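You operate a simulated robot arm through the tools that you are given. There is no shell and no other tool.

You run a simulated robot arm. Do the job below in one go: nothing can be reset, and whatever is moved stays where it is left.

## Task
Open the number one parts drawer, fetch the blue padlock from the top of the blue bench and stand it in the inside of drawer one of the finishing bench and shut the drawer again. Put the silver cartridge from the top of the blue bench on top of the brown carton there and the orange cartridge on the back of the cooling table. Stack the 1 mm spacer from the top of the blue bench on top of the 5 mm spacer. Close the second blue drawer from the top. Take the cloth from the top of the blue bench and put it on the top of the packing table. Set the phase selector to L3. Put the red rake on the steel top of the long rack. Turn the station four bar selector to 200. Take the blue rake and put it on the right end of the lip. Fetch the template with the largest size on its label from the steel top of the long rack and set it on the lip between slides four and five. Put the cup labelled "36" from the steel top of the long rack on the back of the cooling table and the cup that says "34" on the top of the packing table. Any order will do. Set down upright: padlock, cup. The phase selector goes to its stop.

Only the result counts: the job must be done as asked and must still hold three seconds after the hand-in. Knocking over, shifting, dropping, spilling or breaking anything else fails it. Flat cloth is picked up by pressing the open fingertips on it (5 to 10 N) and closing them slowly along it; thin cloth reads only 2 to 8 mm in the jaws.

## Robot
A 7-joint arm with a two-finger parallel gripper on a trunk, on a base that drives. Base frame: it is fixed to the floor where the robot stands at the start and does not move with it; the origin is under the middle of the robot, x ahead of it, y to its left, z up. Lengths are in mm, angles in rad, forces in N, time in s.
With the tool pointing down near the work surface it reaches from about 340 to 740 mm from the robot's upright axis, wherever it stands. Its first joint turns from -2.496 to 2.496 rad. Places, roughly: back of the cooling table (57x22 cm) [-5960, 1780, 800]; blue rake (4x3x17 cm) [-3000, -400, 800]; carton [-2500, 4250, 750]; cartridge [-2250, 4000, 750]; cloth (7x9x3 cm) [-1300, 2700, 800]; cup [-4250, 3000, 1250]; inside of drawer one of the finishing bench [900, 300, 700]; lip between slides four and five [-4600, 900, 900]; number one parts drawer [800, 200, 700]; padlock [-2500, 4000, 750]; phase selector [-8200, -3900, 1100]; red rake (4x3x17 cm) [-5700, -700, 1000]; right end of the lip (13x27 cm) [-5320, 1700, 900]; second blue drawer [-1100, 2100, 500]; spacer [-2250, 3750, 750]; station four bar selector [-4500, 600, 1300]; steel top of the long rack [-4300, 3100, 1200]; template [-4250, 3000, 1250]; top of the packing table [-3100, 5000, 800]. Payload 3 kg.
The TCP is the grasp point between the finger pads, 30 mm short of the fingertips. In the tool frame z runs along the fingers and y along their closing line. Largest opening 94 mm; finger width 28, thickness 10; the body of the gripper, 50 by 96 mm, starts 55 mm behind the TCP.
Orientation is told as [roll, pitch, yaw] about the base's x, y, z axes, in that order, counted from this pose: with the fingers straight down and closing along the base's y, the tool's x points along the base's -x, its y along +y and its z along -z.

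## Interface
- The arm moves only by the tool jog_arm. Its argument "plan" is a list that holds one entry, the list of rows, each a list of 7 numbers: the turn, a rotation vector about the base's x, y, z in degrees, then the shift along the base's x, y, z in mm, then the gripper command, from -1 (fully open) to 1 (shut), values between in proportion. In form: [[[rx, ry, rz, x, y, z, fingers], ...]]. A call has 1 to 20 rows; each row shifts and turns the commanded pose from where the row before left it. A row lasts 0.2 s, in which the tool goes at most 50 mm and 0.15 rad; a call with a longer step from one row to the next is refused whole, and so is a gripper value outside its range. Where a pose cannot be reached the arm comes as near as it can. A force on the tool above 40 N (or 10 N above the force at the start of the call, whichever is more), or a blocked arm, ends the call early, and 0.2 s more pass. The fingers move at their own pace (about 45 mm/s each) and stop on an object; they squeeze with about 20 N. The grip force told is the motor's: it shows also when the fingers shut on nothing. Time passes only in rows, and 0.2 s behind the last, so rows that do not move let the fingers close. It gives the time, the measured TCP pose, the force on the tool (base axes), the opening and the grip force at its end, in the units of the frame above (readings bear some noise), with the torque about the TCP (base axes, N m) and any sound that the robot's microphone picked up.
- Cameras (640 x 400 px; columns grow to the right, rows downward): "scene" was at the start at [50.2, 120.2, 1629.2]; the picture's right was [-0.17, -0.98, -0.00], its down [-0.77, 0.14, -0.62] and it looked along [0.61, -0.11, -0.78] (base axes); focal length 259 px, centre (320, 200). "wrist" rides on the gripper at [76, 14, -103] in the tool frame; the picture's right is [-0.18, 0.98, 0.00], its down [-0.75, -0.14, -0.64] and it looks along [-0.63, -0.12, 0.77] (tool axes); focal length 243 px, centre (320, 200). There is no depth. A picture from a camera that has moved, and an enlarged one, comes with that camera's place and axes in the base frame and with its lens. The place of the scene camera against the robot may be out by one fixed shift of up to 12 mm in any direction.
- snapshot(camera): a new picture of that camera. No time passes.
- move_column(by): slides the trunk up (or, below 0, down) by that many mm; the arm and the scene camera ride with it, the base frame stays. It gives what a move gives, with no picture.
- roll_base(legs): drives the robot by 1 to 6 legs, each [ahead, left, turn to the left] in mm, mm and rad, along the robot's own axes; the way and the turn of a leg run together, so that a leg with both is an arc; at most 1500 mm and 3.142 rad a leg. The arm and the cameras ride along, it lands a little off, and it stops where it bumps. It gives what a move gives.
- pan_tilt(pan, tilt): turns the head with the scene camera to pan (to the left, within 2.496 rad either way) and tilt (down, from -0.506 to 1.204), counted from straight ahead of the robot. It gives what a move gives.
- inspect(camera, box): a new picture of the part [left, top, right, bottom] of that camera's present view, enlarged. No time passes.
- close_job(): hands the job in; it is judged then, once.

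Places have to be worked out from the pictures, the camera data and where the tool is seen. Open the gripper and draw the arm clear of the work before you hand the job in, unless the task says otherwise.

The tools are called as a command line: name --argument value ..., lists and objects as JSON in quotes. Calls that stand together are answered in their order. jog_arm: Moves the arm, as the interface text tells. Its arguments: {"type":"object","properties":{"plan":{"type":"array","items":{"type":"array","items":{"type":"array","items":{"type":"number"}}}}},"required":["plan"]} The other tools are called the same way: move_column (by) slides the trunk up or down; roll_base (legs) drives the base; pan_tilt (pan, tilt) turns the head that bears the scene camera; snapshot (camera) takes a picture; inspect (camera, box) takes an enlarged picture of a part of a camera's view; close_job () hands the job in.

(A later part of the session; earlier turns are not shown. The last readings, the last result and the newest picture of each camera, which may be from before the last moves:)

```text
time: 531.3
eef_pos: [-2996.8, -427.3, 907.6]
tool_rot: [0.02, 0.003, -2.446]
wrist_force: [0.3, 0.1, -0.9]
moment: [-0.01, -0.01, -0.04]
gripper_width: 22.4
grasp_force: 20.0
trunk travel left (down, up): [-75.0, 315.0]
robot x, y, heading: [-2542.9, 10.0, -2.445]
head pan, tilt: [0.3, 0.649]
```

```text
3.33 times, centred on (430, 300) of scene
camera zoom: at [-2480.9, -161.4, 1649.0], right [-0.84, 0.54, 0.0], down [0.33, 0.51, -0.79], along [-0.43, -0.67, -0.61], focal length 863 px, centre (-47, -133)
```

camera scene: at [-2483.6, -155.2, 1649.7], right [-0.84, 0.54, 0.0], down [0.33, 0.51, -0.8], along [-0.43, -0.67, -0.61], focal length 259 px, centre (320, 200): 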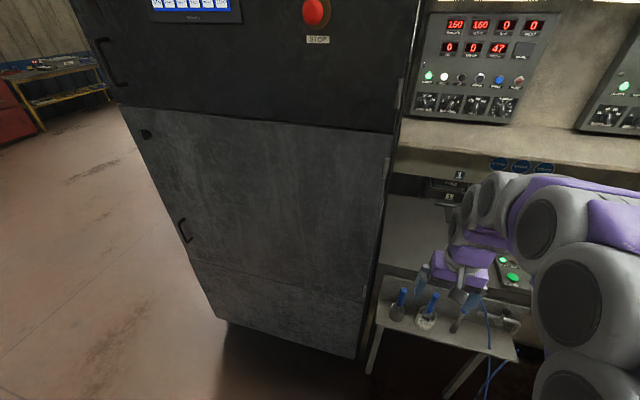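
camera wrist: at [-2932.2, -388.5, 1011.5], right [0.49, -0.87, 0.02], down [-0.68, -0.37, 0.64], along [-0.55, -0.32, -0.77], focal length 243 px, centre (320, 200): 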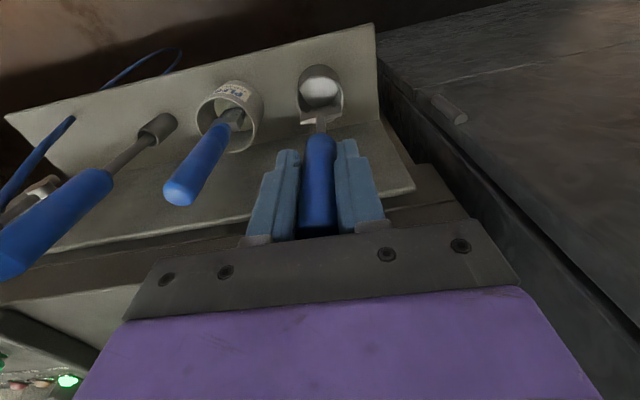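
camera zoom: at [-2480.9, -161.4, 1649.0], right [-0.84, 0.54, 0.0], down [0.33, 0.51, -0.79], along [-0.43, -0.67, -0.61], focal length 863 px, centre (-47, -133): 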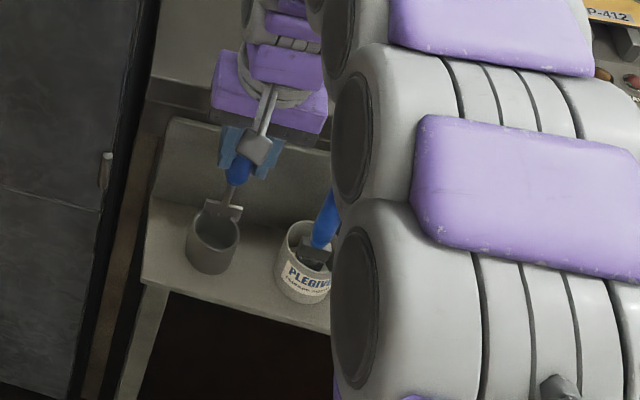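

The cup stays in place. I lift clear and draw the arm back.

jog_arm --plan '[[[0, 0, 0, 0, 0, 10, 1], [0, 0, 0, 0, 0, 12, 1], [0, 0, 0, 0, 0, 14, 1], [0, 0, 0, 0, 0, 18, 1], [0, 0, 0, 0, 0, 25, 1], [0, 0, 0, 0, 0, 30, 1], [0, 0, 0, 0, 0, 30, 1], [0, 0, 0, 0, 0, 30, 1], [0, 0, 0, 10, 8, 30, 1], [0, 0, 0, 20, 17, 20, 1], [0, 0, 0, 28, 24, 0, 1], [0, 0, 0, 28, 24, 0, 1], [0, 0, 0, 28, 24, 0, 1], [0, 0, 0, 20, 17, 0, 1]]]'

snapshot --camera "wrist"

snapshot --camera "scene"

```text
time: 534.3
eef_pos: [-2863.6, -315.0, 1126.9]
tool_rot: [0.02, 0.002, -2.445]
wrist_force: [-0.3, 0.1, -0.4]
moment: [0.03, 0.01, -0.04]
gripper_width: 22.6
grasp_force: 20.1
trunk travel left (down, up): [-75.0, 315.0]
robot x, y, heading: [-2544.6, 4.1, -2.438]
head pan, tilt: [0.3, 0.649]
```

```text
taken
camera wrist: at [-2798.2, -276.3, 1230.8], right [0.49, -0.87, 0.02], down [-0.68, -0.37, 0.64], along [-0.55, -0.32, -0.77], focal length 243 px, centre (320, 200)
```

wrist: 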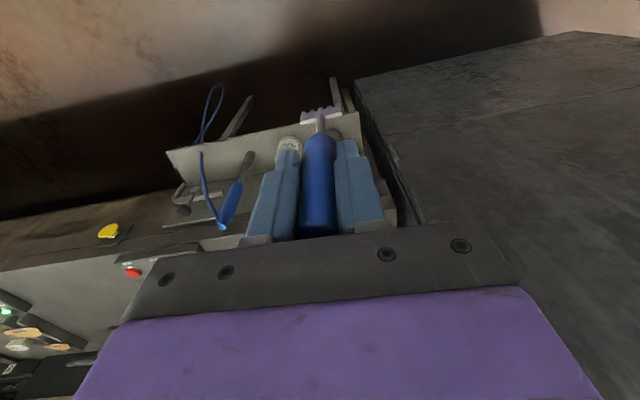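

```text
taken
camera scene: at [-2478.6, -159.5, 1649.1], right [-0.84, 0.54, 0.0], down [0.33, 0.51, -0.8], along [-0.43, -0.67, -0.61], focal length 259 px, centre (320, 200)
```

scene: 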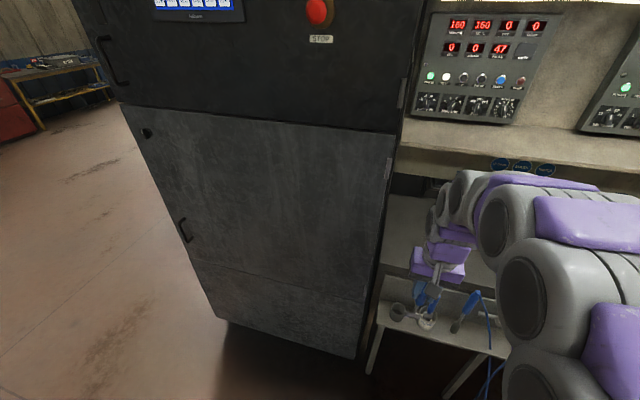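

I drive right along the aisle to the right end of the lip.

roll_base --legs '[[130, -1450, 0], [0, -1450, 0], [0, -150, 0]]'

pan_tilt --pan 0.1 --tilt 0.65

snapshot --camera "scene"

snapshot --camera "wrist"

```text
time: 549.4
eef_pos: [-4961.9, 1914.7, 1124.8]
tool_rot: [0.011, 0.001, -2.43]
wrist_force: [-0.3, 0.1, -0.7]
moment: [-0.03, 0.01, 0.02]
gripper_width: 22.4
grasp_force: 19.9
trunk travel left (down, up): [-75.0, 315.0]
robot x, y, heading: [-4654.3, 2250.2, -2.424]
head pan, tilt: [0.3, 0.649]
```

```text
time: 550.1
eef_pos: [-4963.5, 1916.3, 1126.0]
tool_rot: [0.016, 0.002, -2.425]
wrist_force: [0.0, 0.1, -0.3]
moment: [-0.01, 0.04, -0.01]
gripper_width: 22.7
grasp_force: 20.4
trunk travel left (down, up): [-75.0, 315.0]
robot x, y, heading: [-4651.0, 2245.0, -2.428]
head pan, tilt: [0.099, 0.649]
```

```text
taken
camera scene: at [-4578.3, 2067.4, 1646.0], right [-0.73, 0.68, 0.02], down [0.4, 0.45, -0.79], along [-0.55, -0.57, -0.61], focal length 259 px, centre (320, 200)
```

scene: 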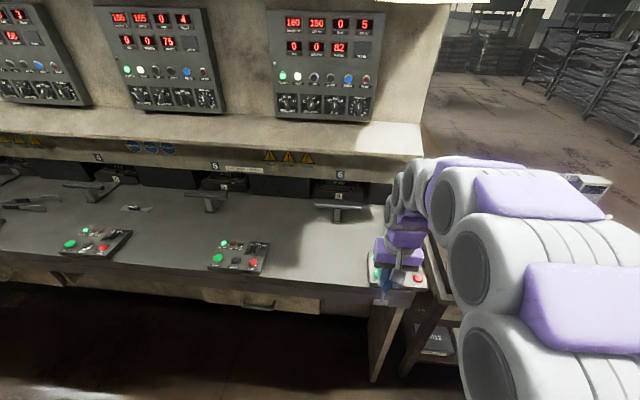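

```text
taken
camera wrist: at [-4898.3, 1955.7, 1230.3], right [0.51, -0.86, 0.02], down [-0.67, -0.38, 0.64], along [-0.55, -0.33, -0.77], focal length 243 px, centre (320, 200)
```

wrist: 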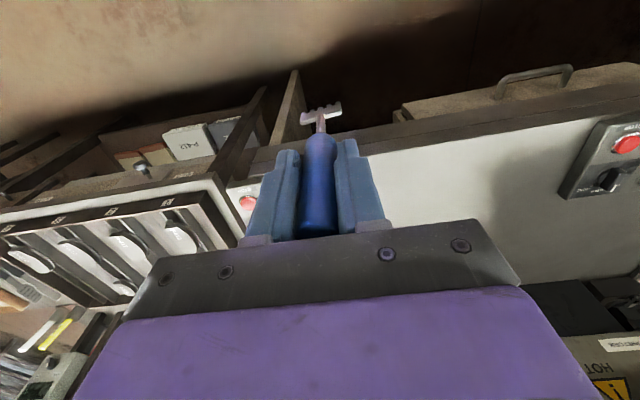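

I judge the final spot is hemmed in by the button plate, so I'll first lay the rake flat on the free lip front between stations five and six and re-grip it from above. I drive 240 mm left.

roll_base --legs '[[-50, 240, -0.011]]'

snapshot --camera "scene"

snapshot --camera "wrist"

```text
time: 551.9
eef_pos: [-4803.2, 1808.0, 1128.0]
tool_rot: [0.052, 0.002, -2.44]
wrist_force: [-0.1, 0.7, -0.5]
moment: [-0.01, -0.06, -0.02]
gripper_width: 22.6
grasp_force: 19.9
trunk travel left (down, up): [-75.0, 315.0]
robot x, y, heading: [-4466.2, 2103.1, -2.43]
head pan, tilt: [0.099, 0.649]
```

```text
taken
camera scene: at [-4424.6, 1965.9, 1651.0], right [-0.72, 0.69, -0.01], down [0.42, 0.43, -0.8], along [-0.54, -0.58, -0.6], focal length 259 px, centre (320, 200)
```

scene: 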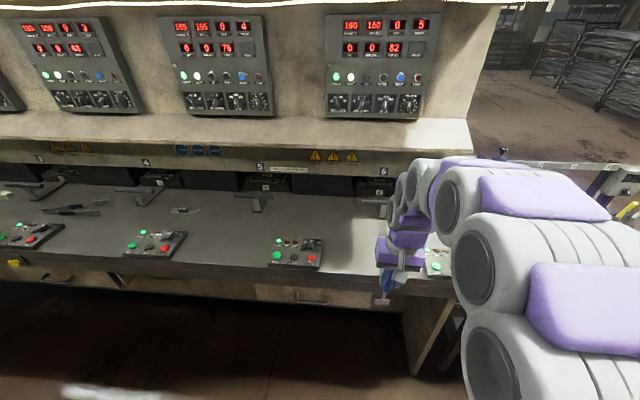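

```text
taken
camera wrist: at [-4740.1, 1850.1, 1231.9], right [0.49, -0.87, 0.05], down [-0.69, -0.35, 0.63], along [-0.53, -0.35, -0.77], focal length 243 px, centre (320, 200)
```

wrist: 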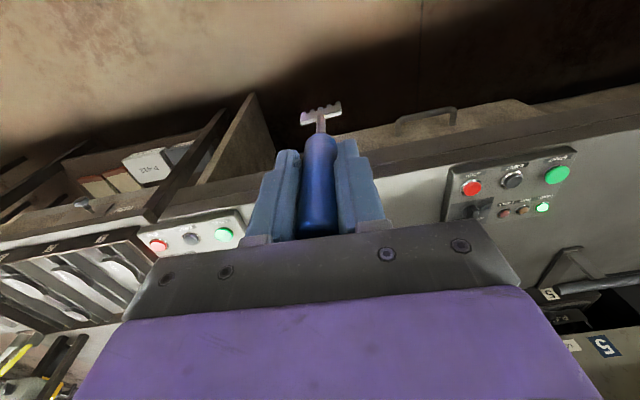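

The readings show some sway after the drive; I wait a moment and read again.

jog_arm --plan '[[[0, 0, 0, 0, 0, 0, 1], [0, 0, 0, 0, 0, 0, 1], [0, 0, 0, 0, 0, 0, 1], [0, 0, 0, 0, 0, 0, 1], [0, 0, 0, 0, 0, 0, 1]]]'

snapshot --camera "wrist"

```text
time: 553.1
eef_pos: [-4782.9, 1785.1, 1126.3]
tool_rot: [0.028, 0.0, -2.438]
wrist_force: [0.0, 0.1, -0.8]
moment: [0.03, 0.03, 0.0]
gripper_width: 22.3
grasp_force: 20.1
trunk travel left (down, up): [-75.0, 315.0]
robot x, y, heading: [-4460.7, 2104.2, -2.433]
head pan, tilt: [0.099, 0.649]
```

```text
taken
camera wrist: at [-4717.7, 1825.1, 1231.4], right [0.5, -0.87, 0.03], down [-0.68, -0.37, 0.64], along [-0.54, -0.33, -0.77], focal length 243 px, centre (320, 200)
```

wrist: 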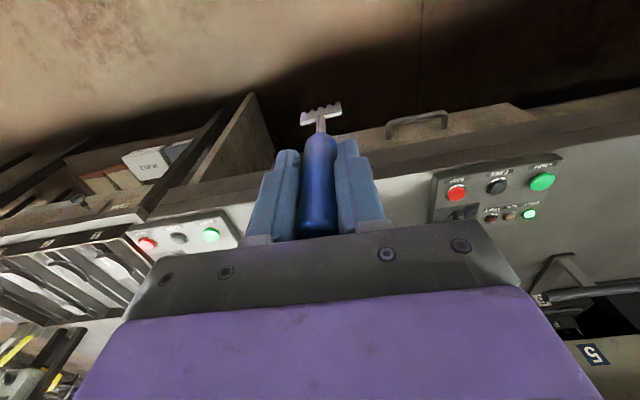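

It has settled; I'm between the button plates of stations five and six. I tip the tool forward 80° over the lip's front edge.

jog_arm --plan '[[[1.07, 0.9, 0, 0, 0, 0, 1], [-5.1, 6.03, 0, -14.6, -12.4, 0, 1], [-5.1, 6.03, 0, -14.6, -12.4, 0, 1], [-5.1, 6.03, 0, -14.6, -12.4, 0, 1], [-5.1, 6.03, 0, -14.6, -12.4, 0, 1], [-5.1, 6.03, 0, -14.6, -12.4, 0, 1], [-5.1, 6.03, 0, -14.6, -12.4, 0, 1], [-5.1, 6.03, 0, -14.6, -12.4, 0, 1], [-5.1, 6.03, 0, -14.6, -12.4, 0, 1], [-5.1, 6.03, 0, -14.6, -12.4, 0, 1], [-5.1, 6.03, 0, -14.6, -12.4, 0, 1]]]'

snapshot --camera "wrist"

snapshot --camera "scene"

```text
time: 555.5
eef_pos: [-4937.8, 1670.0, 1127.5]
tool_rot: [-0.003, -1.378, -2.422]
wrist_force: [0.4, -0.7, -0.7]
moment: [0.02, -0.03, -0.02]
gripper_width: 22.4
grasp_force: 20.0
trunk travel left (down, up): [-75.0, 315.0]
robot x, y, heading: [-4461.7, 2103.9, -2.428]
head pan, tilt: [0.099, 0.649]
```

```text
taken
camera wrist: at [-4841.9, 1734.1, 1073.5], right [0.62, -0.76, 0.18], down [0.27, 0.42, 0.86], along [-0.74, -0.49, 0.47], focal length 243 px, centre (320, 200)
```

wrist: 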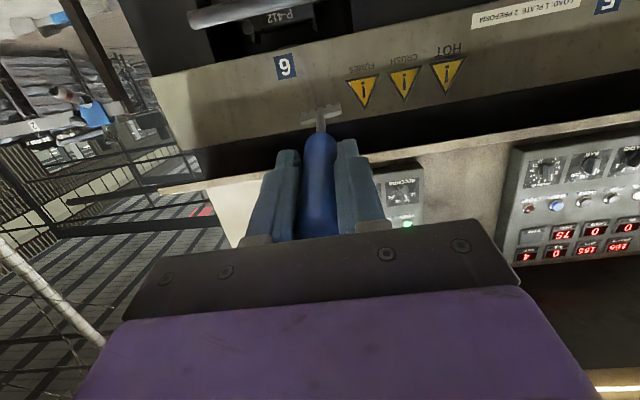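

```text
taken
camera scene: at [-4408.5, 1943.2, 1648.6], right [-0.72, 0.69, 0.0], down [0.42, 0.44, -0.79], along [-0.55, -0.57, -0.61], focal length 259 px, centre (320, 200)
```

scene: 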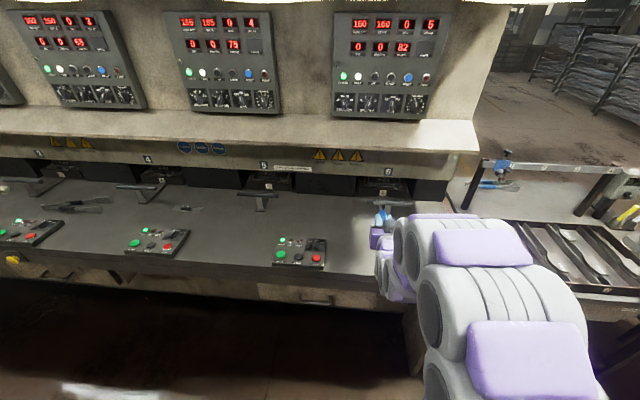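

Positioned over the front edge, handle end just inside it. I lower towards the lip.

jog_arm --plan '[[[0, 0, 0, 0, 0, -25, 1], [0, 0, 0, 0, 0, -30, 1], [0, 0, 0, 0, 0, -30, 1], [0, 0, 0, 0, 0, -30, 1], [0, 0, 0, 0, 0, -25, 1], [0, 0, 0, 0, 0, -15, 1]]]'

snapshot --camera "wrist"

inspect --camera "scene" --box '[300, 170, 460, 310]'

```text
time: 556.9
eef_pos: [-4939.7, 1675.2, 973.6]
tool_rot: [0.019, -1.376, -2.444]
wrist_force: [0.5, -1.1, -0.8]
moment: [0.0, -0.04, 0.04]
gripper_width: 22.3
grasp_force: 19.5
trunk travel left (down, up): [-75.0, 315.0]
robot x, y, heading: [-4466.9, 2108.3, -2.433]
head pan, tilt: [0.099, 0.649]
```

```text
taken
camera wrist: at [-4843.4, 1738.7, 919.1], right [0.62, -0.76, 0.18], down [0.27, 0.43, 0.86], along [-0.74, -0.48, 0.47], focal length 243 px, centre (320, 200)
```

wrist: 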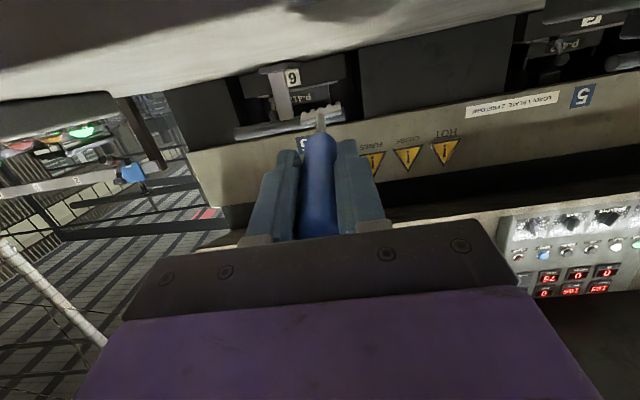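

```text
2.86 times, centred on (380, 240) of scene
camera zoom: at [-4413.2, 1949.4, 1649.2], right [-0.72, 0.69, 0.0], down [0.42, 0.44, -0.79], along [-0.55, -0.58, -0.61], focal length 740 px, centre (149, 86)
```

zoom: 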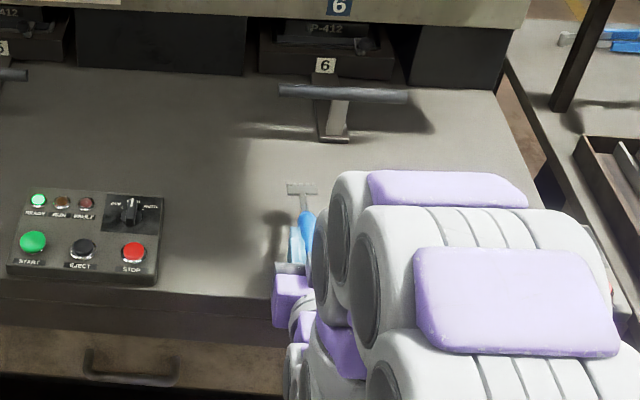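

Clear. I keep lowering in small steps to contact.

jog_arm --plan '[[[0, 0, 0, 0, 0, -12, 1], [0, 0, 0, 0, 0, -10, 1], [0, 0, 0, 0, 0, -5, 1], [0, 0, 0, 0, 0, -4, 1]]]'

jog_arm --plan '[[[0, 0, 0, 0, 0, -3, 1], [0, 0, 0, 0, 0, -3, 1]]]'

snapshot --camera "wrist"

```text
time: 557.9
eef_pos: [-4939.1, 1672.8, 942.5]
tool_rot: [0.013, -1.379, -2.437]
wrist_force: [-0.3, -0.5, -0.3]
moment: [-0.01, 0.0, -0.03]
gripper_width: 22.2
grasp_force: 20.1
trunk travel left (down, up): [-75.0, 315.0]
robot x, y, heading: [-4464.0, 2107.0, -2.431]
head pan, tilt: [0.099, 0.649]
```

```text
time: 558.5
eef_pos: [-4939.6, 1673.0, 935.5]
tool_rot: [0.013, -1.379, -2.437]
wrist_force: [-0.1, 0.1, -0.3]
moment: [-0.01, 0.0, 0.0]
gripper_width: 22.5
grasp_force: 19.9
trunk travel left (down, up): [-75.0, 315.0]
robot x, y, heading: [-4464.2, 2108.4, -2.431]
head pan, tilt: [0.099, 0.649]
```

```text
taken
camera wrist: at [-4843.3, 1737.2, 881.3], right [0.62, -0.76, 0.18], down [0.27, 0.43, 0.86], along [-0.74, -0.48, 0.47], focal length 243 px, centre (320, 200)
```

wrist: 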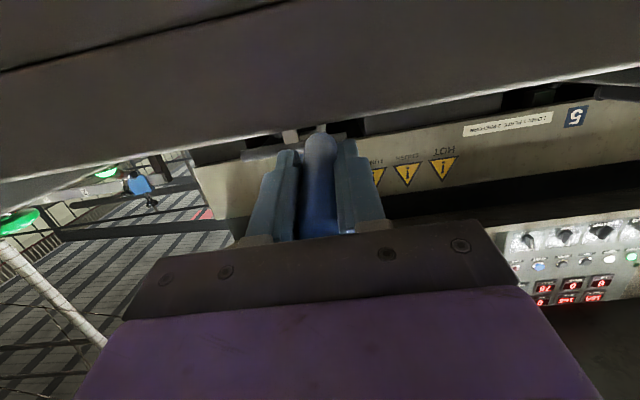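

jog_arm --plan '[[[0, 0, 0, 0, 0, -2.5, 1], [0, 0, 0, 0, 0, -2.5, 1]]]'

jog_arm --plan '[[[0, 0, 0, 0, 0, -2.5, 1], [0, 0, 0, 0, 0, -2, 1]]]'

```text
time: 559.1
eef_pos: [-4938.8, 1672.6, 930.7]
tool_rot: [0.014, -1.379, -2.439]
wrist_force: [-1.0, 0.3, -1.0]
moment: [0.01, 0.01, -0.05]
gripper_width: 22.5
grasp_force: 19.7
trunk travel left (down, up): [-75.0, 315.0]
robot x, y, heading: [-4465.1, 2107.4, -2.431]
head pan, tilt: [0.099, 0.649]
```

```text
time: 559.7
eef_pos: [-4939.2, 1674.4, 926.0]
tool_rot: [0.013, -1.379, -2.439]
wrist_force: [0.0, 0.3, -0.8]
moment: [-0.01, 0.0, 0.01]
gripper_width: 22.6
grasp_force: 19.9
trunk travel left (down, up): [-75.0, 315.0]
robot x, y, heading: [-4461.6, 2106.4, -2.431]
head pan, tilt: [0.099, 0.649]
```

No contact yet; I continue down in 2 mm steps.

jog_arm --plan '[[[0, 0, 0, 0, 0, -2, 1], [0, 0, 0, 0, 0, -2, 1]]]'

jog_arm --plan '[[[0, 0, 0, 0, 0, -2, 1], [0, 0, 0, 0, 0, -2, 1]]]'

inspect --camera "scene" --box '[340, 200, 440, 290]'

```text
time: 560.3
eef_pos: [-4938.6, 1673.5, 923.4]
tool_rot: [0.015, -1.38, -2.438]
wrist_force: [-0.2, -0.1, 5.1]
moment: [-0.56, 0.49, 0.04]
gripper_width: 22.7
grasp_force: 19.8
trunk travel left (down, up): [-75.0, 315.0]
robot x, y, heading: [-4464.6, 2106.0, -2.427]
head pan, tilt: [0.099, 0.649]
```

```text
time: 560.9
eef_pos: [-4939.0, 1673.6, 919.8]
tool_rot: [0.013, -1.38, -2.435]
wrist_force: [0.8, 1.2, 11.4]
moment: [-0.09, 0.33, 0.19]
gripper_width: 22.6
grasp_force: 20.1
trunk travel left (down, up): [-75.0, 315.0]
robot x, y, heading: [-4463.4, 2108.8, -2.429]
head pan, tilt: [0.099, 0.649]
```

```text
4.44 times, centred on (390, 245) of scene
camera zoom: at [-4409.7, 1949.5, 1649.3], right [-0.72, 0.69, 0.0], down [0.42, 0.44, -0.8], along [-0.55, -0.58, -0.61], focal length 1150 px, centre (9, 0)
```

zoom: 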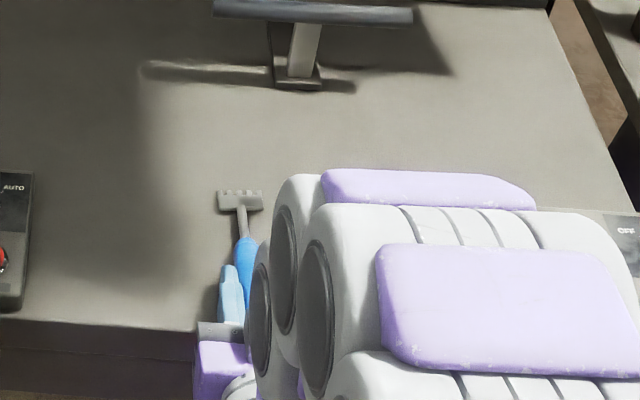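

Contact (11 N). I open slowly, let the handle settle, and back the base off.

jog_arm --plan '[[[0, 0, 0, 0, 0, 1, 0.5], [0, 0, 0, 0, 0, 0, 0.4], [0, 0, 0, 0, 0, 0, 0.2], [0, 0, 0, 0, 0, 0, 0.0], [0, 0, 0, 0, 0, 3, 0.0], [0, 0, 0, 3, 2.5, 1, 0.0]]]'

roll_base --legs '[[-180, 0, 0]]'

snapshot --camera "scene"

snapshot --camera "wrist"

```text
time: 562.3
eef_pos: [-4936.4, 1677.8, 922.8]
tool_rot: [0.018, -1.376, -2.442]
wrist_force: [0.1, -0.5, 0.3]
moment: [0.0, -0.04, 0.0]
gripper_width: 47.0
grasp_force: 0.1
trunk travel left (down, up): [-75.0, 315.0]
robot x, y, heading: [-4467.7, 2105.1, -2.432]
head pan, tilt: [0.099, 0.649]
```

```text
time: 563.8
eef_pos: [-4799.7, 1794.7, 923.3]
tool_rot: [0.013, -1.379, -2.44]
wrist_force: [0.5, -0.1, 1.2]
moment: [0.0, -0.01, -0.02]
gripper_width: 46.9
grasp_force: 0.1
trunk travel left (down, up): [-75.0, 315.0]
robot x, y, heading: [-4332.1, 2228.2, -2.437]
head pan, tilt: [0.099, 0.649]
```

```text
taken
camera scene: at [-4274.5, 2066.6, 1649.1], right [-0.72, 0.69, 0.0], down [0.42, 0.44, -0.8], along [-0.55, -0.58, -0.61], focal length 259 px, centre (320, 200)
```

scene: 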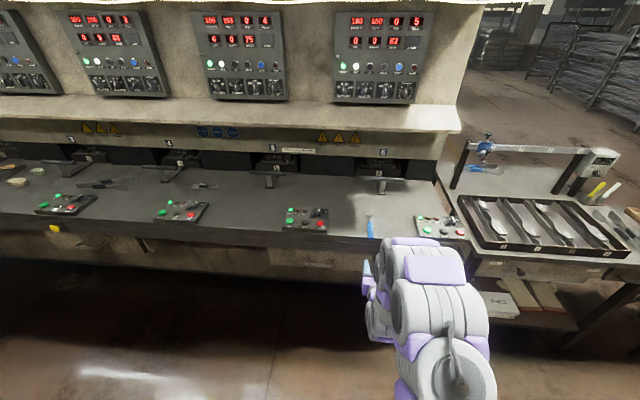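

```text
taken
camera wrist: at [-4703.3, 1858.6, 869.2], right [0.62, -0.76, 0.18], down [0.27, 0.43, 0.86], along [-0.74, -0.48, 0.47], focal length 243 px, centre (320, 200)
```

wrist: 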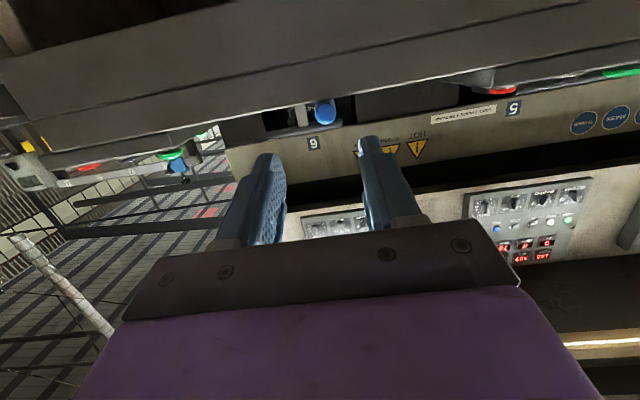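

The blue rake lies flat at the lip's front edge. I raise and straighten the tool, then come back to grip it from above.

jog_arm --plan '[[[0, 0, 0, 0, 0, 30, -0.3], [5.1, -6.03, 0, 0, 0, 30, -0.3], [5.1, -6.03, 0, 0, 0, 30, -0.3], [5.1, -6.03, 0, 0, 0, 30, -0.3], [5.1, -6.03, 0, 0, 0, 30, -0.3], [5.1, -6.03, 0, 0, 0, 20, -0.3], [5.1, -6.03, 0, 0, 0, 0, -0.3], [5.1, -6.03, 0, 0, 0, 0, -0.3], [5.1, -6.03, 0, 0, 0, 0, -0.3], [5.1, -6.03, 0, 0, 0, 0, -0.3], [5.1, -6.03, 0, 0, 0, 0, -0.3]]]'

roll_base --legs '[[250, 0, 0]]'

jog_arm --plan '[[[0, 0, 0, 0, 0, 0, -0.3], [0, 0, 0, 0, 0, 0, -0.3], [0, 0, 0, 0, 0, 0, -0.3]]]'

snapshot --camera "wrist"

snapshot --camera "scene"

```text
time: 566.2
eef_pos: [-4798.4, 1793.4, 1094.1]
tool_rot: [0.013, 0.002, -2.44]
wrist_force: [-1.6, 0.1, 0.0]
moment: [0.01, 0.0, 0.01]
gripper_width: 61.1
grasp_force: 0.1
trunk travel left (down, up): [-75.0, 315.0]
robot x, y, heading: [-4327.4, 2222.7, -2.436]
head pan, tilt: [0.099, 0.649]
```

```text
time: 568.1
eef_pos: [-4986.5, 1631.7, 1093.1]
tool_rot: [0.013, -0.001, -2.439]
wrist_force: [0.2, 0.3, -0.9]
moment: [-0.01, 0.03, 0.01]
gripper_width: 61.3
grasp_force: 0.1
trunk travel left (down, up): [-75.0, 315.0]
robot x, y, heading: [-4511.6, 2061.1, -2.435]
head pan, tilt: [0.099, 0.649]
```

```text
time: 568.9
eef_pos: [-4985.4, 1632.6, 1094.3]
tool_rot: [0.014, 0.0, -2.441]
wrist_force: [0.5, 0.6, 0.4]
moment: [0.01, -0.02, 0.0]
gripper_width: 61.1
grasp_force: 0.1
trunk travel left (down, up): [-75.0, 315.0]
robot x, y, heading: [-4515.8, 2060.0, -2.437]
head pan, tilt: [0.099, 0.649]
```

```text
taken
camera wrist: at [-4919.1, 1671.8, 1199.0], right [0.49, -0.87, 0.01], down [-0.67, -0.37, 0.64], along [-0.55, -0.33, -0.77], focal length 243 px, centre (320, 200)
```

wrist: 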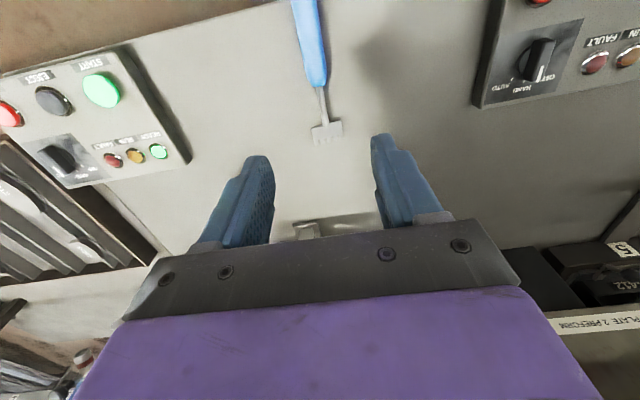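

```text
taken
camera scene: at [-4463.8, 1903.2, 1649.0], right [-0.72, 0.69, 0.0], down [0.42, 0.44, -0.79], along [-0.55, -0.58, -0.61], focal length 259 px, centre (320, 200)
```

scene: 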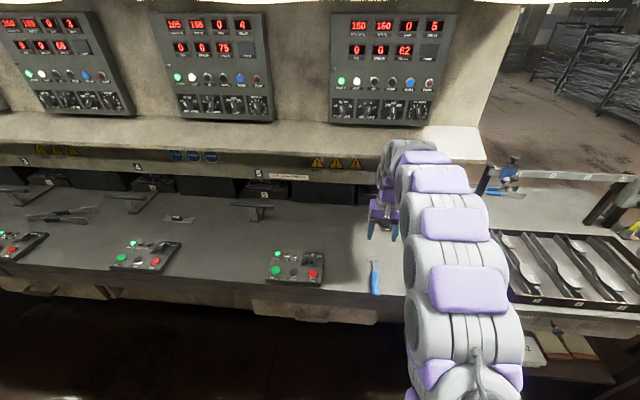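

The rake lies along the lip: handle toward me, head away. I position over the handle and lower part way.

jog_arm --plan '[[[0, 0, 0, 12.8, 13.5, -20, -0.3], [0, 0, 0, 12.8, 13.4, -35, -0.3], [0, 0, 0, 0, 0, -40, -0.3], [0, 0, 0, 0, 0, -35, -0.3]]]'

snapshot --camera "wrist"

inspect --camera "wrist" --box '[240, 60, 400, 200]'

```text
time: 569.9
eef_pos: [-4958.7, 1661.9, 965.3]
tool_rot: [0.013, -0.004, -2.439]
wrist_force: [0.9, -0.1, -0.7]
moment: [0.02, 0.01, -0.02]
gripper_width: 61.1
grasp_force: 0.0
trunk travel left (down, up): [-75.0, 315.0]
robot x, y, heading: [-4517.3, 2063.5, -2.429]
head pan, tilt: [0.099, 0.649]
```

```text
taken
camera wrist: at [-4893.4, 1700.0, 1068.5], right [0.49, -0.87, 0.01], down [-0.67, -0.37, 0.64], along [-0.55, -0.33, -0.77], focal length 243 px, centre (320, 200)
```

wrist: 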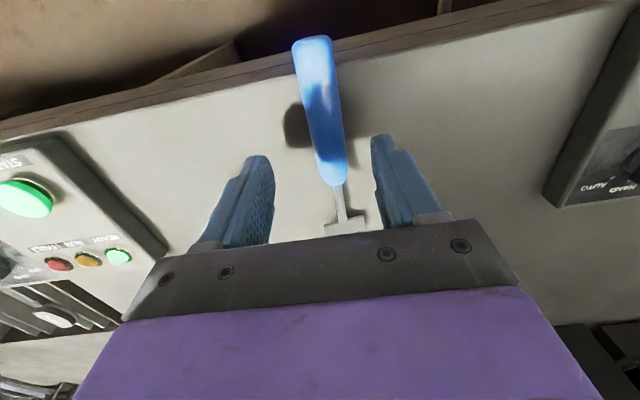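

```text
2.86 times, centred on (320, 130) of wrist
camera zoom: at [-4893.4, 1700.0, 1068.5], right [0.49, -0.87, 0.01], down [-0.67, -0.37, 0.64], along [-0.55, -0.33, -0.77], focal length 693 px, centre (320, 400)
```

zoom: 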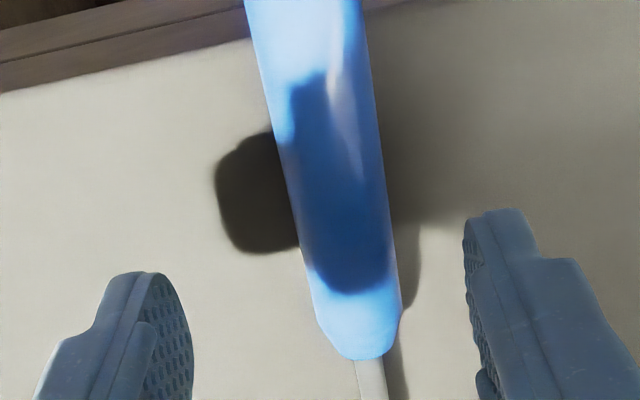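

The handle is between the fingers. I shift slightly, lower to just above the lip and close.

jog_arm --plan '[[[0, 0, 0, -2.6, -4.6, -12, -0.3], [0, 0, 0, -2.7, -4.6, -10, -0.3], [0, 0, 0, 0, 0, -7, -0.3], [0, 0, 0, 0, 0, -4, -0.3]]]'

jog_arm --plan '[[[0, 0, 0, 0, 0, -2, -0.3], [0, 0, 0, 0, 0, 0, 0.1], [0, 0, 0, 0, 0, 0, 0.4], [0, 0, 0, 0, 0, 0, 0.7], [0, 0, 0, 0, 0, 0, 1], [0, 0, 0, 0, 0, 0, 1]]]'

snapshot --camera "wrist"

```text
time: 570.9
eef_pos: [-4964.6, 1650.4, 931.8]
tool_rot: [0.014, -0.004, -2.439]
wrist_force: [-0.6, -0.2, 1.0]
moment: [-0.01, 0.01, -0.02]
gripper_width: 61.2
grasp_force: 0.0
trunk travel left (down, up): [-75.0, 315.0]
robot x, y, heading: [-4511.9, 2062.2, -2.427]
head pan, tilt: [0.099, 0.649]
```

```text
time: 572.3
eef_pos: [-4965.3, 1653.5, 929.2]
tool_rot: [0.016, -0.004, -2.44]
wrist_force: [-7.3, 9.1, 14.1]
moment: [0.56, 0.26, 0.13]
gripper_width: 22.1
grasp_force: 19.7
trunk travel left (down, up): [-75.0, 315.0]
robot x, y, heading: [-4514.3, 2065.6, -2.433]
head pan, tilt: [0.099, 0.649]
```

```text
taken
camera wrist: at [-4899.3, 1692.1, 1033.8], right [0.49, -0.87, 0.02], down [-0.67, -0.37, 0.64], along [-0.55, -0.33, -0.77], focal length 243 px, centre (320, 200)
```

wrist: 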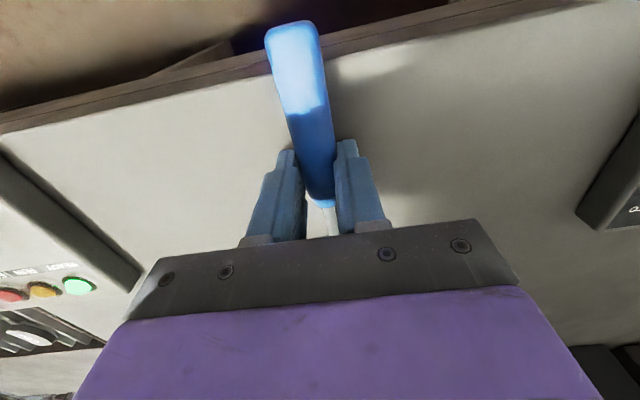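

Gripped across the handle near the head end. I lift it gently.

jog_arm --plan '[[[0, 0, 0, 0, 0, 3, 1], [0, 0, 0, 0, 0, 5, 1], [0, 0, 0, 0, 0, 8, 1], [0, 0, 0, 0, 0, 12, 1], [0, 0, 0, 0, 0, 16, 1], [0, 0, 0, 0, 0, 20, 1], [0, 0, 0, 0, 0, 25, 1], [0, 0, 0, 0, 0, 25, 1]]]'

snapshot --camera "wrist"

inspect --camera "scene" --box '[340, 160, 480, 300]'

```text
time: 574.1
eef_pos: [-4963.3, 1652.0, 1045.4]
tool_rot: [0.014, -0.002, -2.44]
wrist_force: [-0.2, 0.3, -0.2]
moment: [-0.03, 0.02, -0.02]
gripper_width: 22.0
grasp_force: 20.2
trunk travel left (down, up): [-75.0, 315.0]
robot x, y, heading: [-4516.8, 2062.3, -2.428]
head pan, tilt: [0.099, 0.649]
```

```text
taken
camera wrist: at [-4898.0, 1690.4, 1149.1], right [0.49, -0.87, 0.01], down [-0.67, -0.37, 0.64], along [-0.55, -0.33, -0.77], focal length 243 px, centre (320, 200)
```

wrist: 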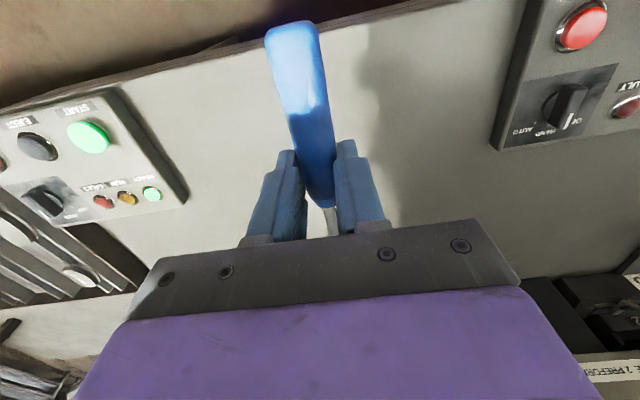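

```text
2.86 times, centred on (410, 230) of scene
camera zoom: at [-4463.4, 1903.6, 1649.0], right [-0.72, 0.69, 0.0], down [0.42, 0.44, -0.8], along [-0.55, -0.58, -0.61], focal length 740 px, centre (63, 114)
```

zoom: 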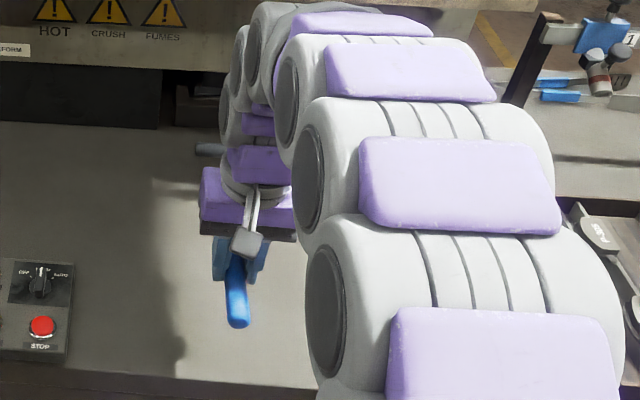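

The rake is held horizontally. I drive right and a bit forward to bring it over the right end of the lip.

roll_base --legs '[[60, -245, -0.008], [70, 0, 0]]'

jog_arm --plan '[[[0, 0, 0, 0, 0, 0, 1], [0, 0, 0, 0, 0, 0, 1], [0, 0, 0, 0, 0, 0, 1], [0, 0, 0, 0, 0, 0, 1]]]'

snapshot --camera "wrist"

snapshot --camera "scene"

```text
time: 576.5
eef_pos: [-5222.2, 1750.2, 1043.3]
tool_rot: [0.012, -0.001, -2.443]
wrist_force: [0.6, 0.6, -0.9]
moment: [0.05, -0.02, -0.04]
gripper_width: 22.0
grasp_force: 19.9
trunk travel left (down, up): [-75.0, 315.0]
robot x, y, heading: [-4770.3, 2160.6, -2.435]
head pan, tilt: [0.099, 0.649]
```

```text
time: 577.5
eef_pos: [-5212.1, 1740.7, 1045.5]
tool_rot: [0.002, -0.004, -2.443]
wrist_force: [-0.4, -0.8, -0.8]
moment: [0.07, 0.06, 0.01]
gripper_width: 21.8
grasp_force: 19.6
trunk travel left (down, up): [-75.0, 315.0]
robot x, y, heading: [-4777.5, 2154.5, -2.433]
head pan, tilt: [0.099, 0.649]
```

```text
taken
camera wrist: at [-5144.5, 1778.3, 1148.7], right [0.49, -0.87, 0.0], down [-0.67, -0.37, 0.64], along [-0.56, -0.32, -0.76], focal length 243 px, centre (320, 200)
```

wrist: 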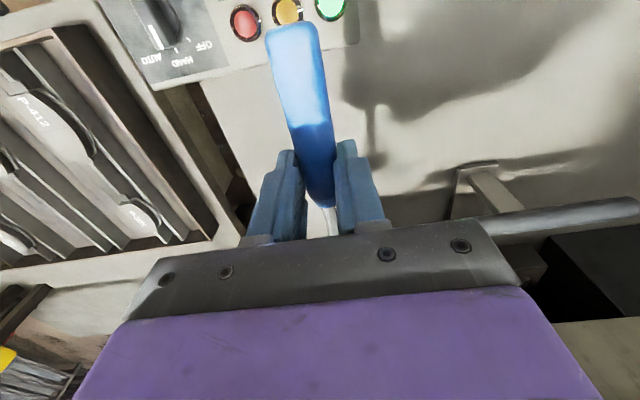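

```text
taken
camera scene: at [-4712.1, 1990.1, 1647.9], right [-0.72, 0.69, 0.01], down [0.42, 0.44, -0.79], along [-0.55, -0.57, -0.61], focal length 259 px, centre (320, 200)
```

scene: 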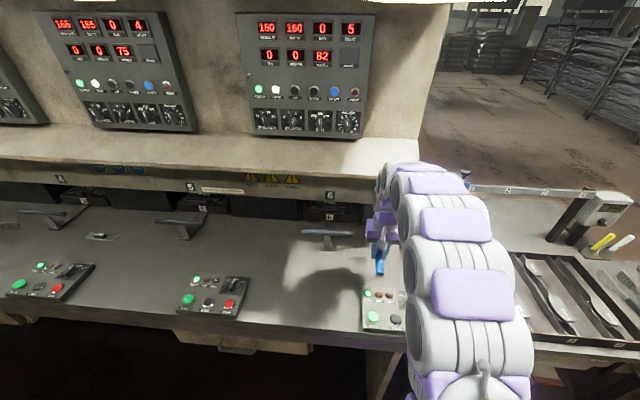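

The right end of the lip lies just ahead, between slide six's handle and the lip's edge. I move the rake over it.

jog_arm --plan '[[[0, 0, 0, -15, -3, 0, 1], [0, 0, 0, -22, -4, 0, 1], [0, 0, 0, -23, -4.4, -5, 1], [0, 0, 0, -18.6, -4, -15, 1], [0, 0, 0, 0, 0, -20, 1], [0, 0, 0, 0, 0, -20, 1]]]'

snapshot --camera "wrist"

inspect --camera "scene" --box '[290, 170, 450, 310]'

```text
time: 578.9
eef_pos: [-5296.4, 1734.3, 983.8]
tool_rot: [0.009, -0.003, -2.443]
wrist_force: [0.1, 0.1, -0.6]
moment: [0.01, 0.03, 0.0]
gripper_width: 21.8
grasp_force: 19.6
trunk travel left (down, up): [-75.0, 315.0]
robot x, y, heading: [-4771.9, 2158.5, -2.433]
head pan, tilt: [0.099, 0.649]
```

```text
taken
camera wrist: at [-5229.8, 1771.9, 1088.0], right [0.49, -0.87, 0.01], down [-0.67, -0.37, 0.64], along [-0.56, -0.32, -0.77], focal length 243 px, centre (320, 200)
```

wrist: 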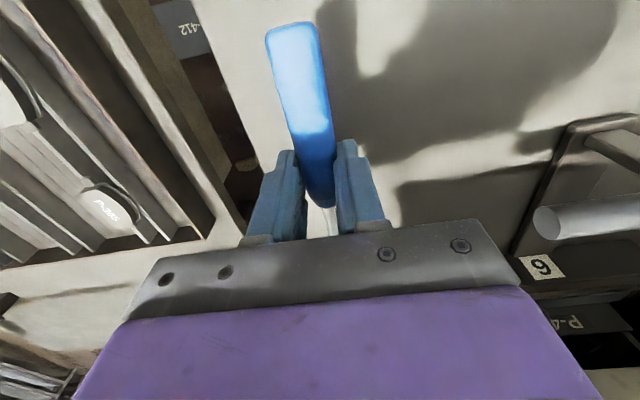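

```text
2.86 times, centred on (370, 240) of scene
camera zoom: at [-4723.8, 2001.7, 1649.1], right [-0.72, 0.69, 0.0], down [0.42, 0.44, -0.79], along [-0.55, -0.57, -0.61], focal length 740 px, centre (177, 86)
```

zoom: 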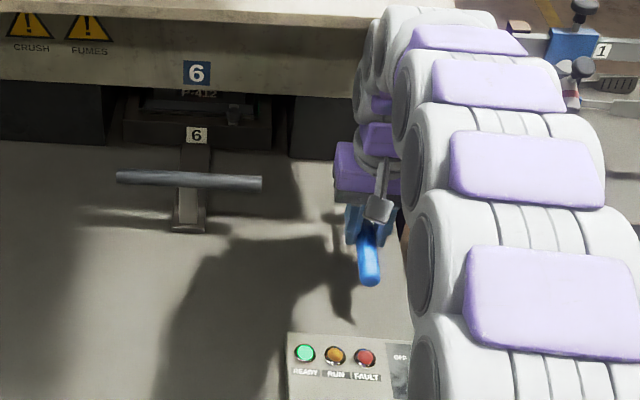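

Over the spot, with the lip's edge 60 mm to the right. I shift 8 mm inwards and lower onto the lip.

jog_arm --plan '[[[0, 0, 0, 5.2, -6.1, -10, 1], [0, 0, 0, 0, 0, -14, 1], [0, 0, 0, 0, 0, -10, 1], [0, 0, 0, 0, 0, -6, 1], [0, 0, 0, 0, 0, -4, 1]]]'

jog_arm --plan '[[[0, 0, 0, 0, 0, -3, 1], [0, 0, 0, 0, 0, -2, 1]]]'

```text
time: 580.1
eef_pos: [-5291.3, 1728.5, 941.3]
tool_rot: [0.009, -0.002, -2.443]
wrist_force: [0.1, 0.8, -1.2]
moment: [-0.02, 0.01, -0.01]
gripper_width: 22.2
grasp_force: 20.1
trunk travel left (down, up): [-75.0, 315.0]
robot x, y, heading: [-4770.8, 2160.1, -2.437]
head pan, tilt: [0.099, 0.649]
```

```text
time: 580.7
eef_pos: [-5291.5, 1727.8, 936.8]
tool_rot: [0.008, -0.004, -2.444]
wrist_force: [-0.6, -0.3, -1.1]
moment: [-0.01, 0.04, -0.03]
gripper_width: 22.3
grasp_force: 20.0
trunk travel left (down, up): [-75.0, 315.0]
robot x, y, heading: [-4771.4, 2160.3, -2.436]
head pan, tilt: [0.099, 0.649]
```

jog_arm --plan '[[[0, 0, 0, 0, 0, -2, 1], [0, 0, 0, 0, 0, -2, 1]]]'

jog_arm --plan '[[[0, 0, 0, 0, 0, -1.5, 1], [0, 0, 0, 0, 0, -1.5, 1]]]'

```text
time: 581.3
eef_pos: [-5292.4, 1728.1, 931.5]
tool_rot: [0.011, -0.003, -2.442]
wrist_force: [0.8, -0.4, -0.8]
moment: [0.0, 0.0, 0.01]
gripper_width: 22.0
grasp_force: 20.1
trunk travel left (down, up): [-75.0, 315.0]
robot x, y, heading: [-4771.6, 2162.8, -2.433]
head pan, tilt: [0.099, 0.649]
```

```text
time: 581.9
eef_pos: [-5291.9, 1727.6, 930.8]
tool_rot: [0.009, -0.007, -2.441]
wrist_force: [-1.2, 0.1, 7.1]
moment: [0.25, -0.28, 0.04]
gripper_width: 21.7
grasp_force: 20.2
trunk travel left (down, up): [-75.0, 315.0]
robot x, y, heading: [-4775.1, 2159.9, -2.437]
head pan, tilt: [0.099, 0.649]
```

Contact (7 N). I open the jaws and rise.

jog_arm --plan '[[[0, 0, 0, 0, 0, 0.5, 0.5], [0, 0, 0, 0, 0, 0, 0.3], [0, 0, 0, 0, 0, 0, 0.0], [0, 0, 0, 0, 0, 8, 0.0], [0, 0, 0, 0, 0, 20, 0.0], [0, 0, 0, 0, 0, 30, 0.0], [0, 0, 0, 8, 7, 40, 0.0], [0, 0, 0, 25, 21, 30, -0.5], [0, 0, 0, 30, 25, 20, -1], [0, 0, 0, 30, 25, 20, -1]]]'

snapshot --camera "wrist"

snapshot --camera "scene"

```text
time: 584.1
eef_pos: [-5196.2, 1806.1, 1097.0]
tool_rot: [0.008, -0.008, -2.444]
wrist_force: [-0.5, -0.3, 0.6]
moment: [0.01, 0.0, -0.02]
gripper_width: 94.0
grasp_force: 0.0
trunk travel left (down, up): [-75.0, 315.0]
robot x, y, heading: [-4776.1, 2160.4, -2.438]
head pan, tilt: [0.099, 0.649]
```

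```text
taken
camera wrist: at [-5129.3, 1843.6, 1200.7], right [0.49, -0.87, 0.01], down [-0.67, -0.37, 0.65], along [-0.56, -0.32, -0.76], focal length 243 px, centre (320, 200)
```

wrist: 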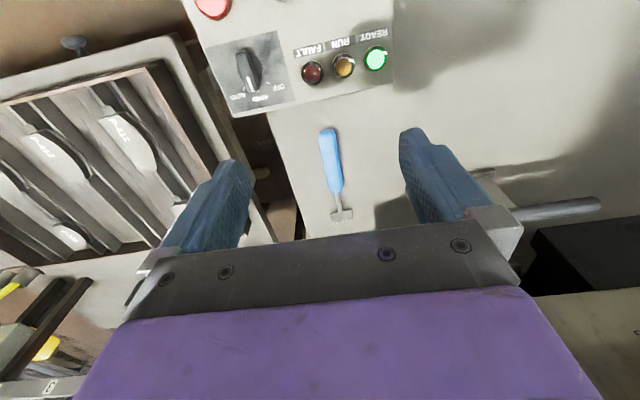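

```text
taken
camera scene: at [-4719.3, 2003.0, 1649.2], right [-0.72, 0.69, 0.0], down [0.42, 0.44, -0.8], along [-0.55, -0.57, -0.61], focal length 259 px, centre (320, 200)
```

scene: 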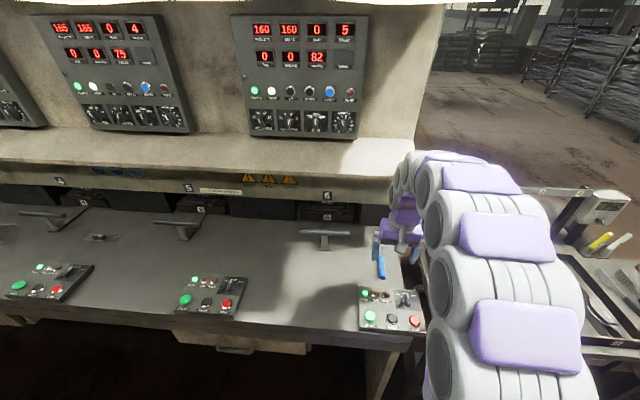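

The blue rake lies on the lip's right end. Next the cups: I retract the arm and drive round the rack's end into the wall aisle, where the cups' labels should be visible.

jog_arm --plan '[[[0, 0, 0, 33, 28, 20, -1], [0, 0, 0, 33, 28, 20, -1], [0, 0, 0, 33, 28, 10, -1]]]'

roll_base --legs '[[-120, 0, 0], [0, -1400, 0]]'

pan_tilt --pan -2.4 --tilt 0.5

snapshot --camera "scene"

pan_tilt --pan 2.4 --tilt 0.5

snapshot --camera "scene"

```text
time: 584.9
eef_pos: [-5098.1, 1890.7, 1149.1]
tool_rot: [0.01, -0.004, -2.442]
wrist_force: [-0.1, 0.5, 0.7]
moment: [0.02, -0.04, 0.01]
gripper_width: 94.2
grasp_force: 0.0
trunk travel left (down, up): [-75.0, 315.0]
robot x, y, heading: [-4775.6, 2161.4, -2.437]
head pan, tilt: [0.099, 0.649]
```

```text
time: 592.8
eef_pos: [-5926.4, 3035.7, 1147.9]
tool_rot: [0.006, -0.003, -2.437]
wrist_force: [-0.4, -0.1, -0.2]
moment: [0.04, 0.03, -0.02]
gripper_width: 93.9
grasp_force: 0.0
trunk travel left (down, up): [-75.0, 315.0]
robot x, y, heading: [-5599.1, 3308.2, -2.429]
head pan, tilt: [0.099, 0.649]
```

```text
time: 595.1
eef_pos: [-5927.4, 3037.2, 1148.5]
tool_rot: [0.008, -0.008, -2.437]
wrist_force: [0.2, 0.5, 0.4]
moment: [0.01, -0.03, 0.02]
gripper_width: 93.9
grasp_force: 0.1
trunk travel left (down, up): [-75.0, 315.0]
robot x, y, heading: [-5603.7, 3312.6, -2.422]
head pan, tilt: [-2.4, 0.499]
```

```text
taken
camera scene: at [-5477.5, 3307.0, 1662.7], right [0.99, -0.11, 0.0], down [-0.05, -0.47, -0.88], along [0.1, 0.87, -0.48], focal length 259 px, centre (320, 200)
```

scene: 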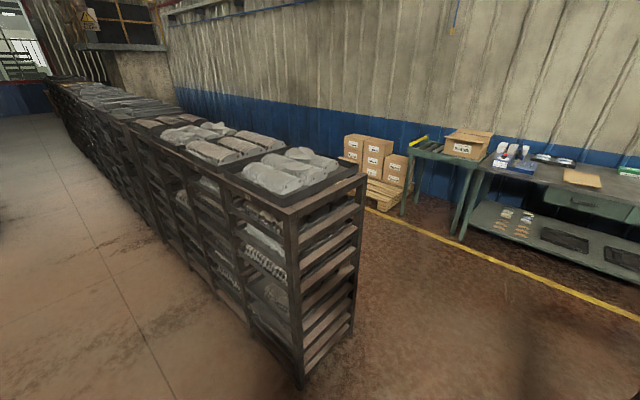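

```text
time: 598.9
eef_pos: [-5925.9, 3037.1, 1148.3]
tool_rot: [0.008, -0.002, -2.438]
wrist_force: [0.0, 0.3, -0.7]
moment: [-0.01, 0.02, -0.03]
gripper_width: 94.1
grasp_force: 0.1
trunk travel left (down, up): [-75.0, 315.0]
robot x, y, heading: [-5604.5, 3312.8, -2.429]
head pan, tilt: [2.4, 0.499]
```

```text
taken
camera scene: at [-5396.9, 3214.0, 1662.7], right [-0.03, -1.0, 0.0], down [-0.48, 0.01, -0.88], along [0.88, -0.02, -0.48], focal length 259 px, centre (320, 200)
```

scene: 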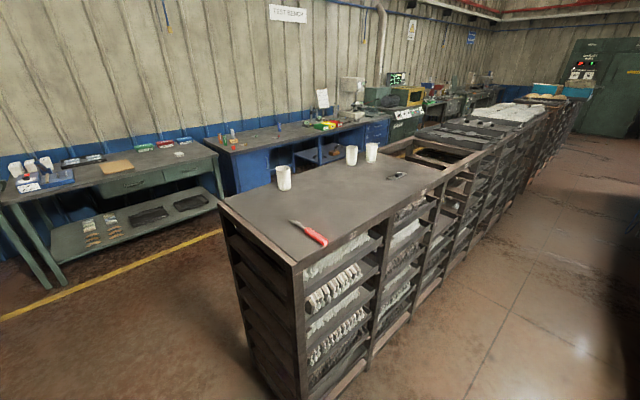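

The gap between the racks is over a metre wide and I'm centred on it. I drive backwards through it into the wall aisle, then along to the cups.

roll_base --legs '[[0, 0, -0.01], [-1500, 0, 0], [0, 700, 0]]'

pan_tilt --pan 0.3 --tilt 0.45

snapshot --camera "scene"

```text
time: 610.1
eef_pos: [-4332.8, 3471.7, 1148.7]
tool_rot: [0.01, -0.003, -2.468]
wrist_force: [-0.5, 0.4, 0.4]
moment: [0.0, 0.0, 0.01]
gripper_width: 93.9
grasp_force: 0.0
trunk travel left (down, up): [-75.0, 315.0]
robot x, y, heading: [-3996.1, 3730.5, -2.46]
head pan, tilt: [2.4, 0.499]
```

```text
time: 612.1
eef_pos: [-4329.4, 3470.5, 1149.1]
tool_rot: [0.006, -0.005, -2.467]
wrist_force: [0.4, -0.3, -0.3]
moment: [0.01, 0.01, 0.02]
gripper_width: 94.1
grasp_force: 0.1
trunk travel left (down, up): [-75.0, 315.0]
robot x, y, heading: [-3993.6, 3733.3, -2.458]
head pan, tilt: [0.3, 0.45]
```

```text
taken
camera scene: at [-3937.0, 3558.9, 1666.9], right [-0.83, 0.55, 0.0], down [0.24, 0.36, -0.9], along [-0.5, -0.75, -0.44], focal length 259 px, centre (320, 200)
```

scene: 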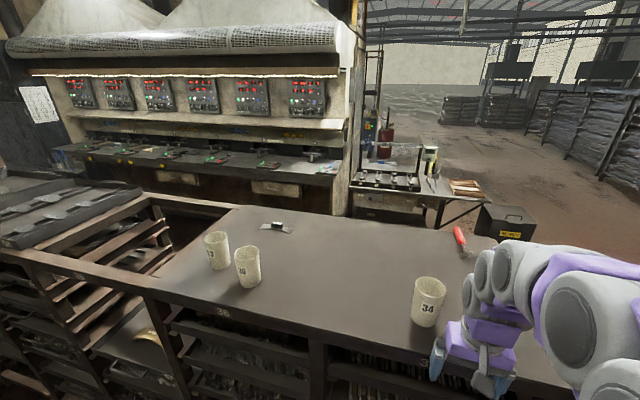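

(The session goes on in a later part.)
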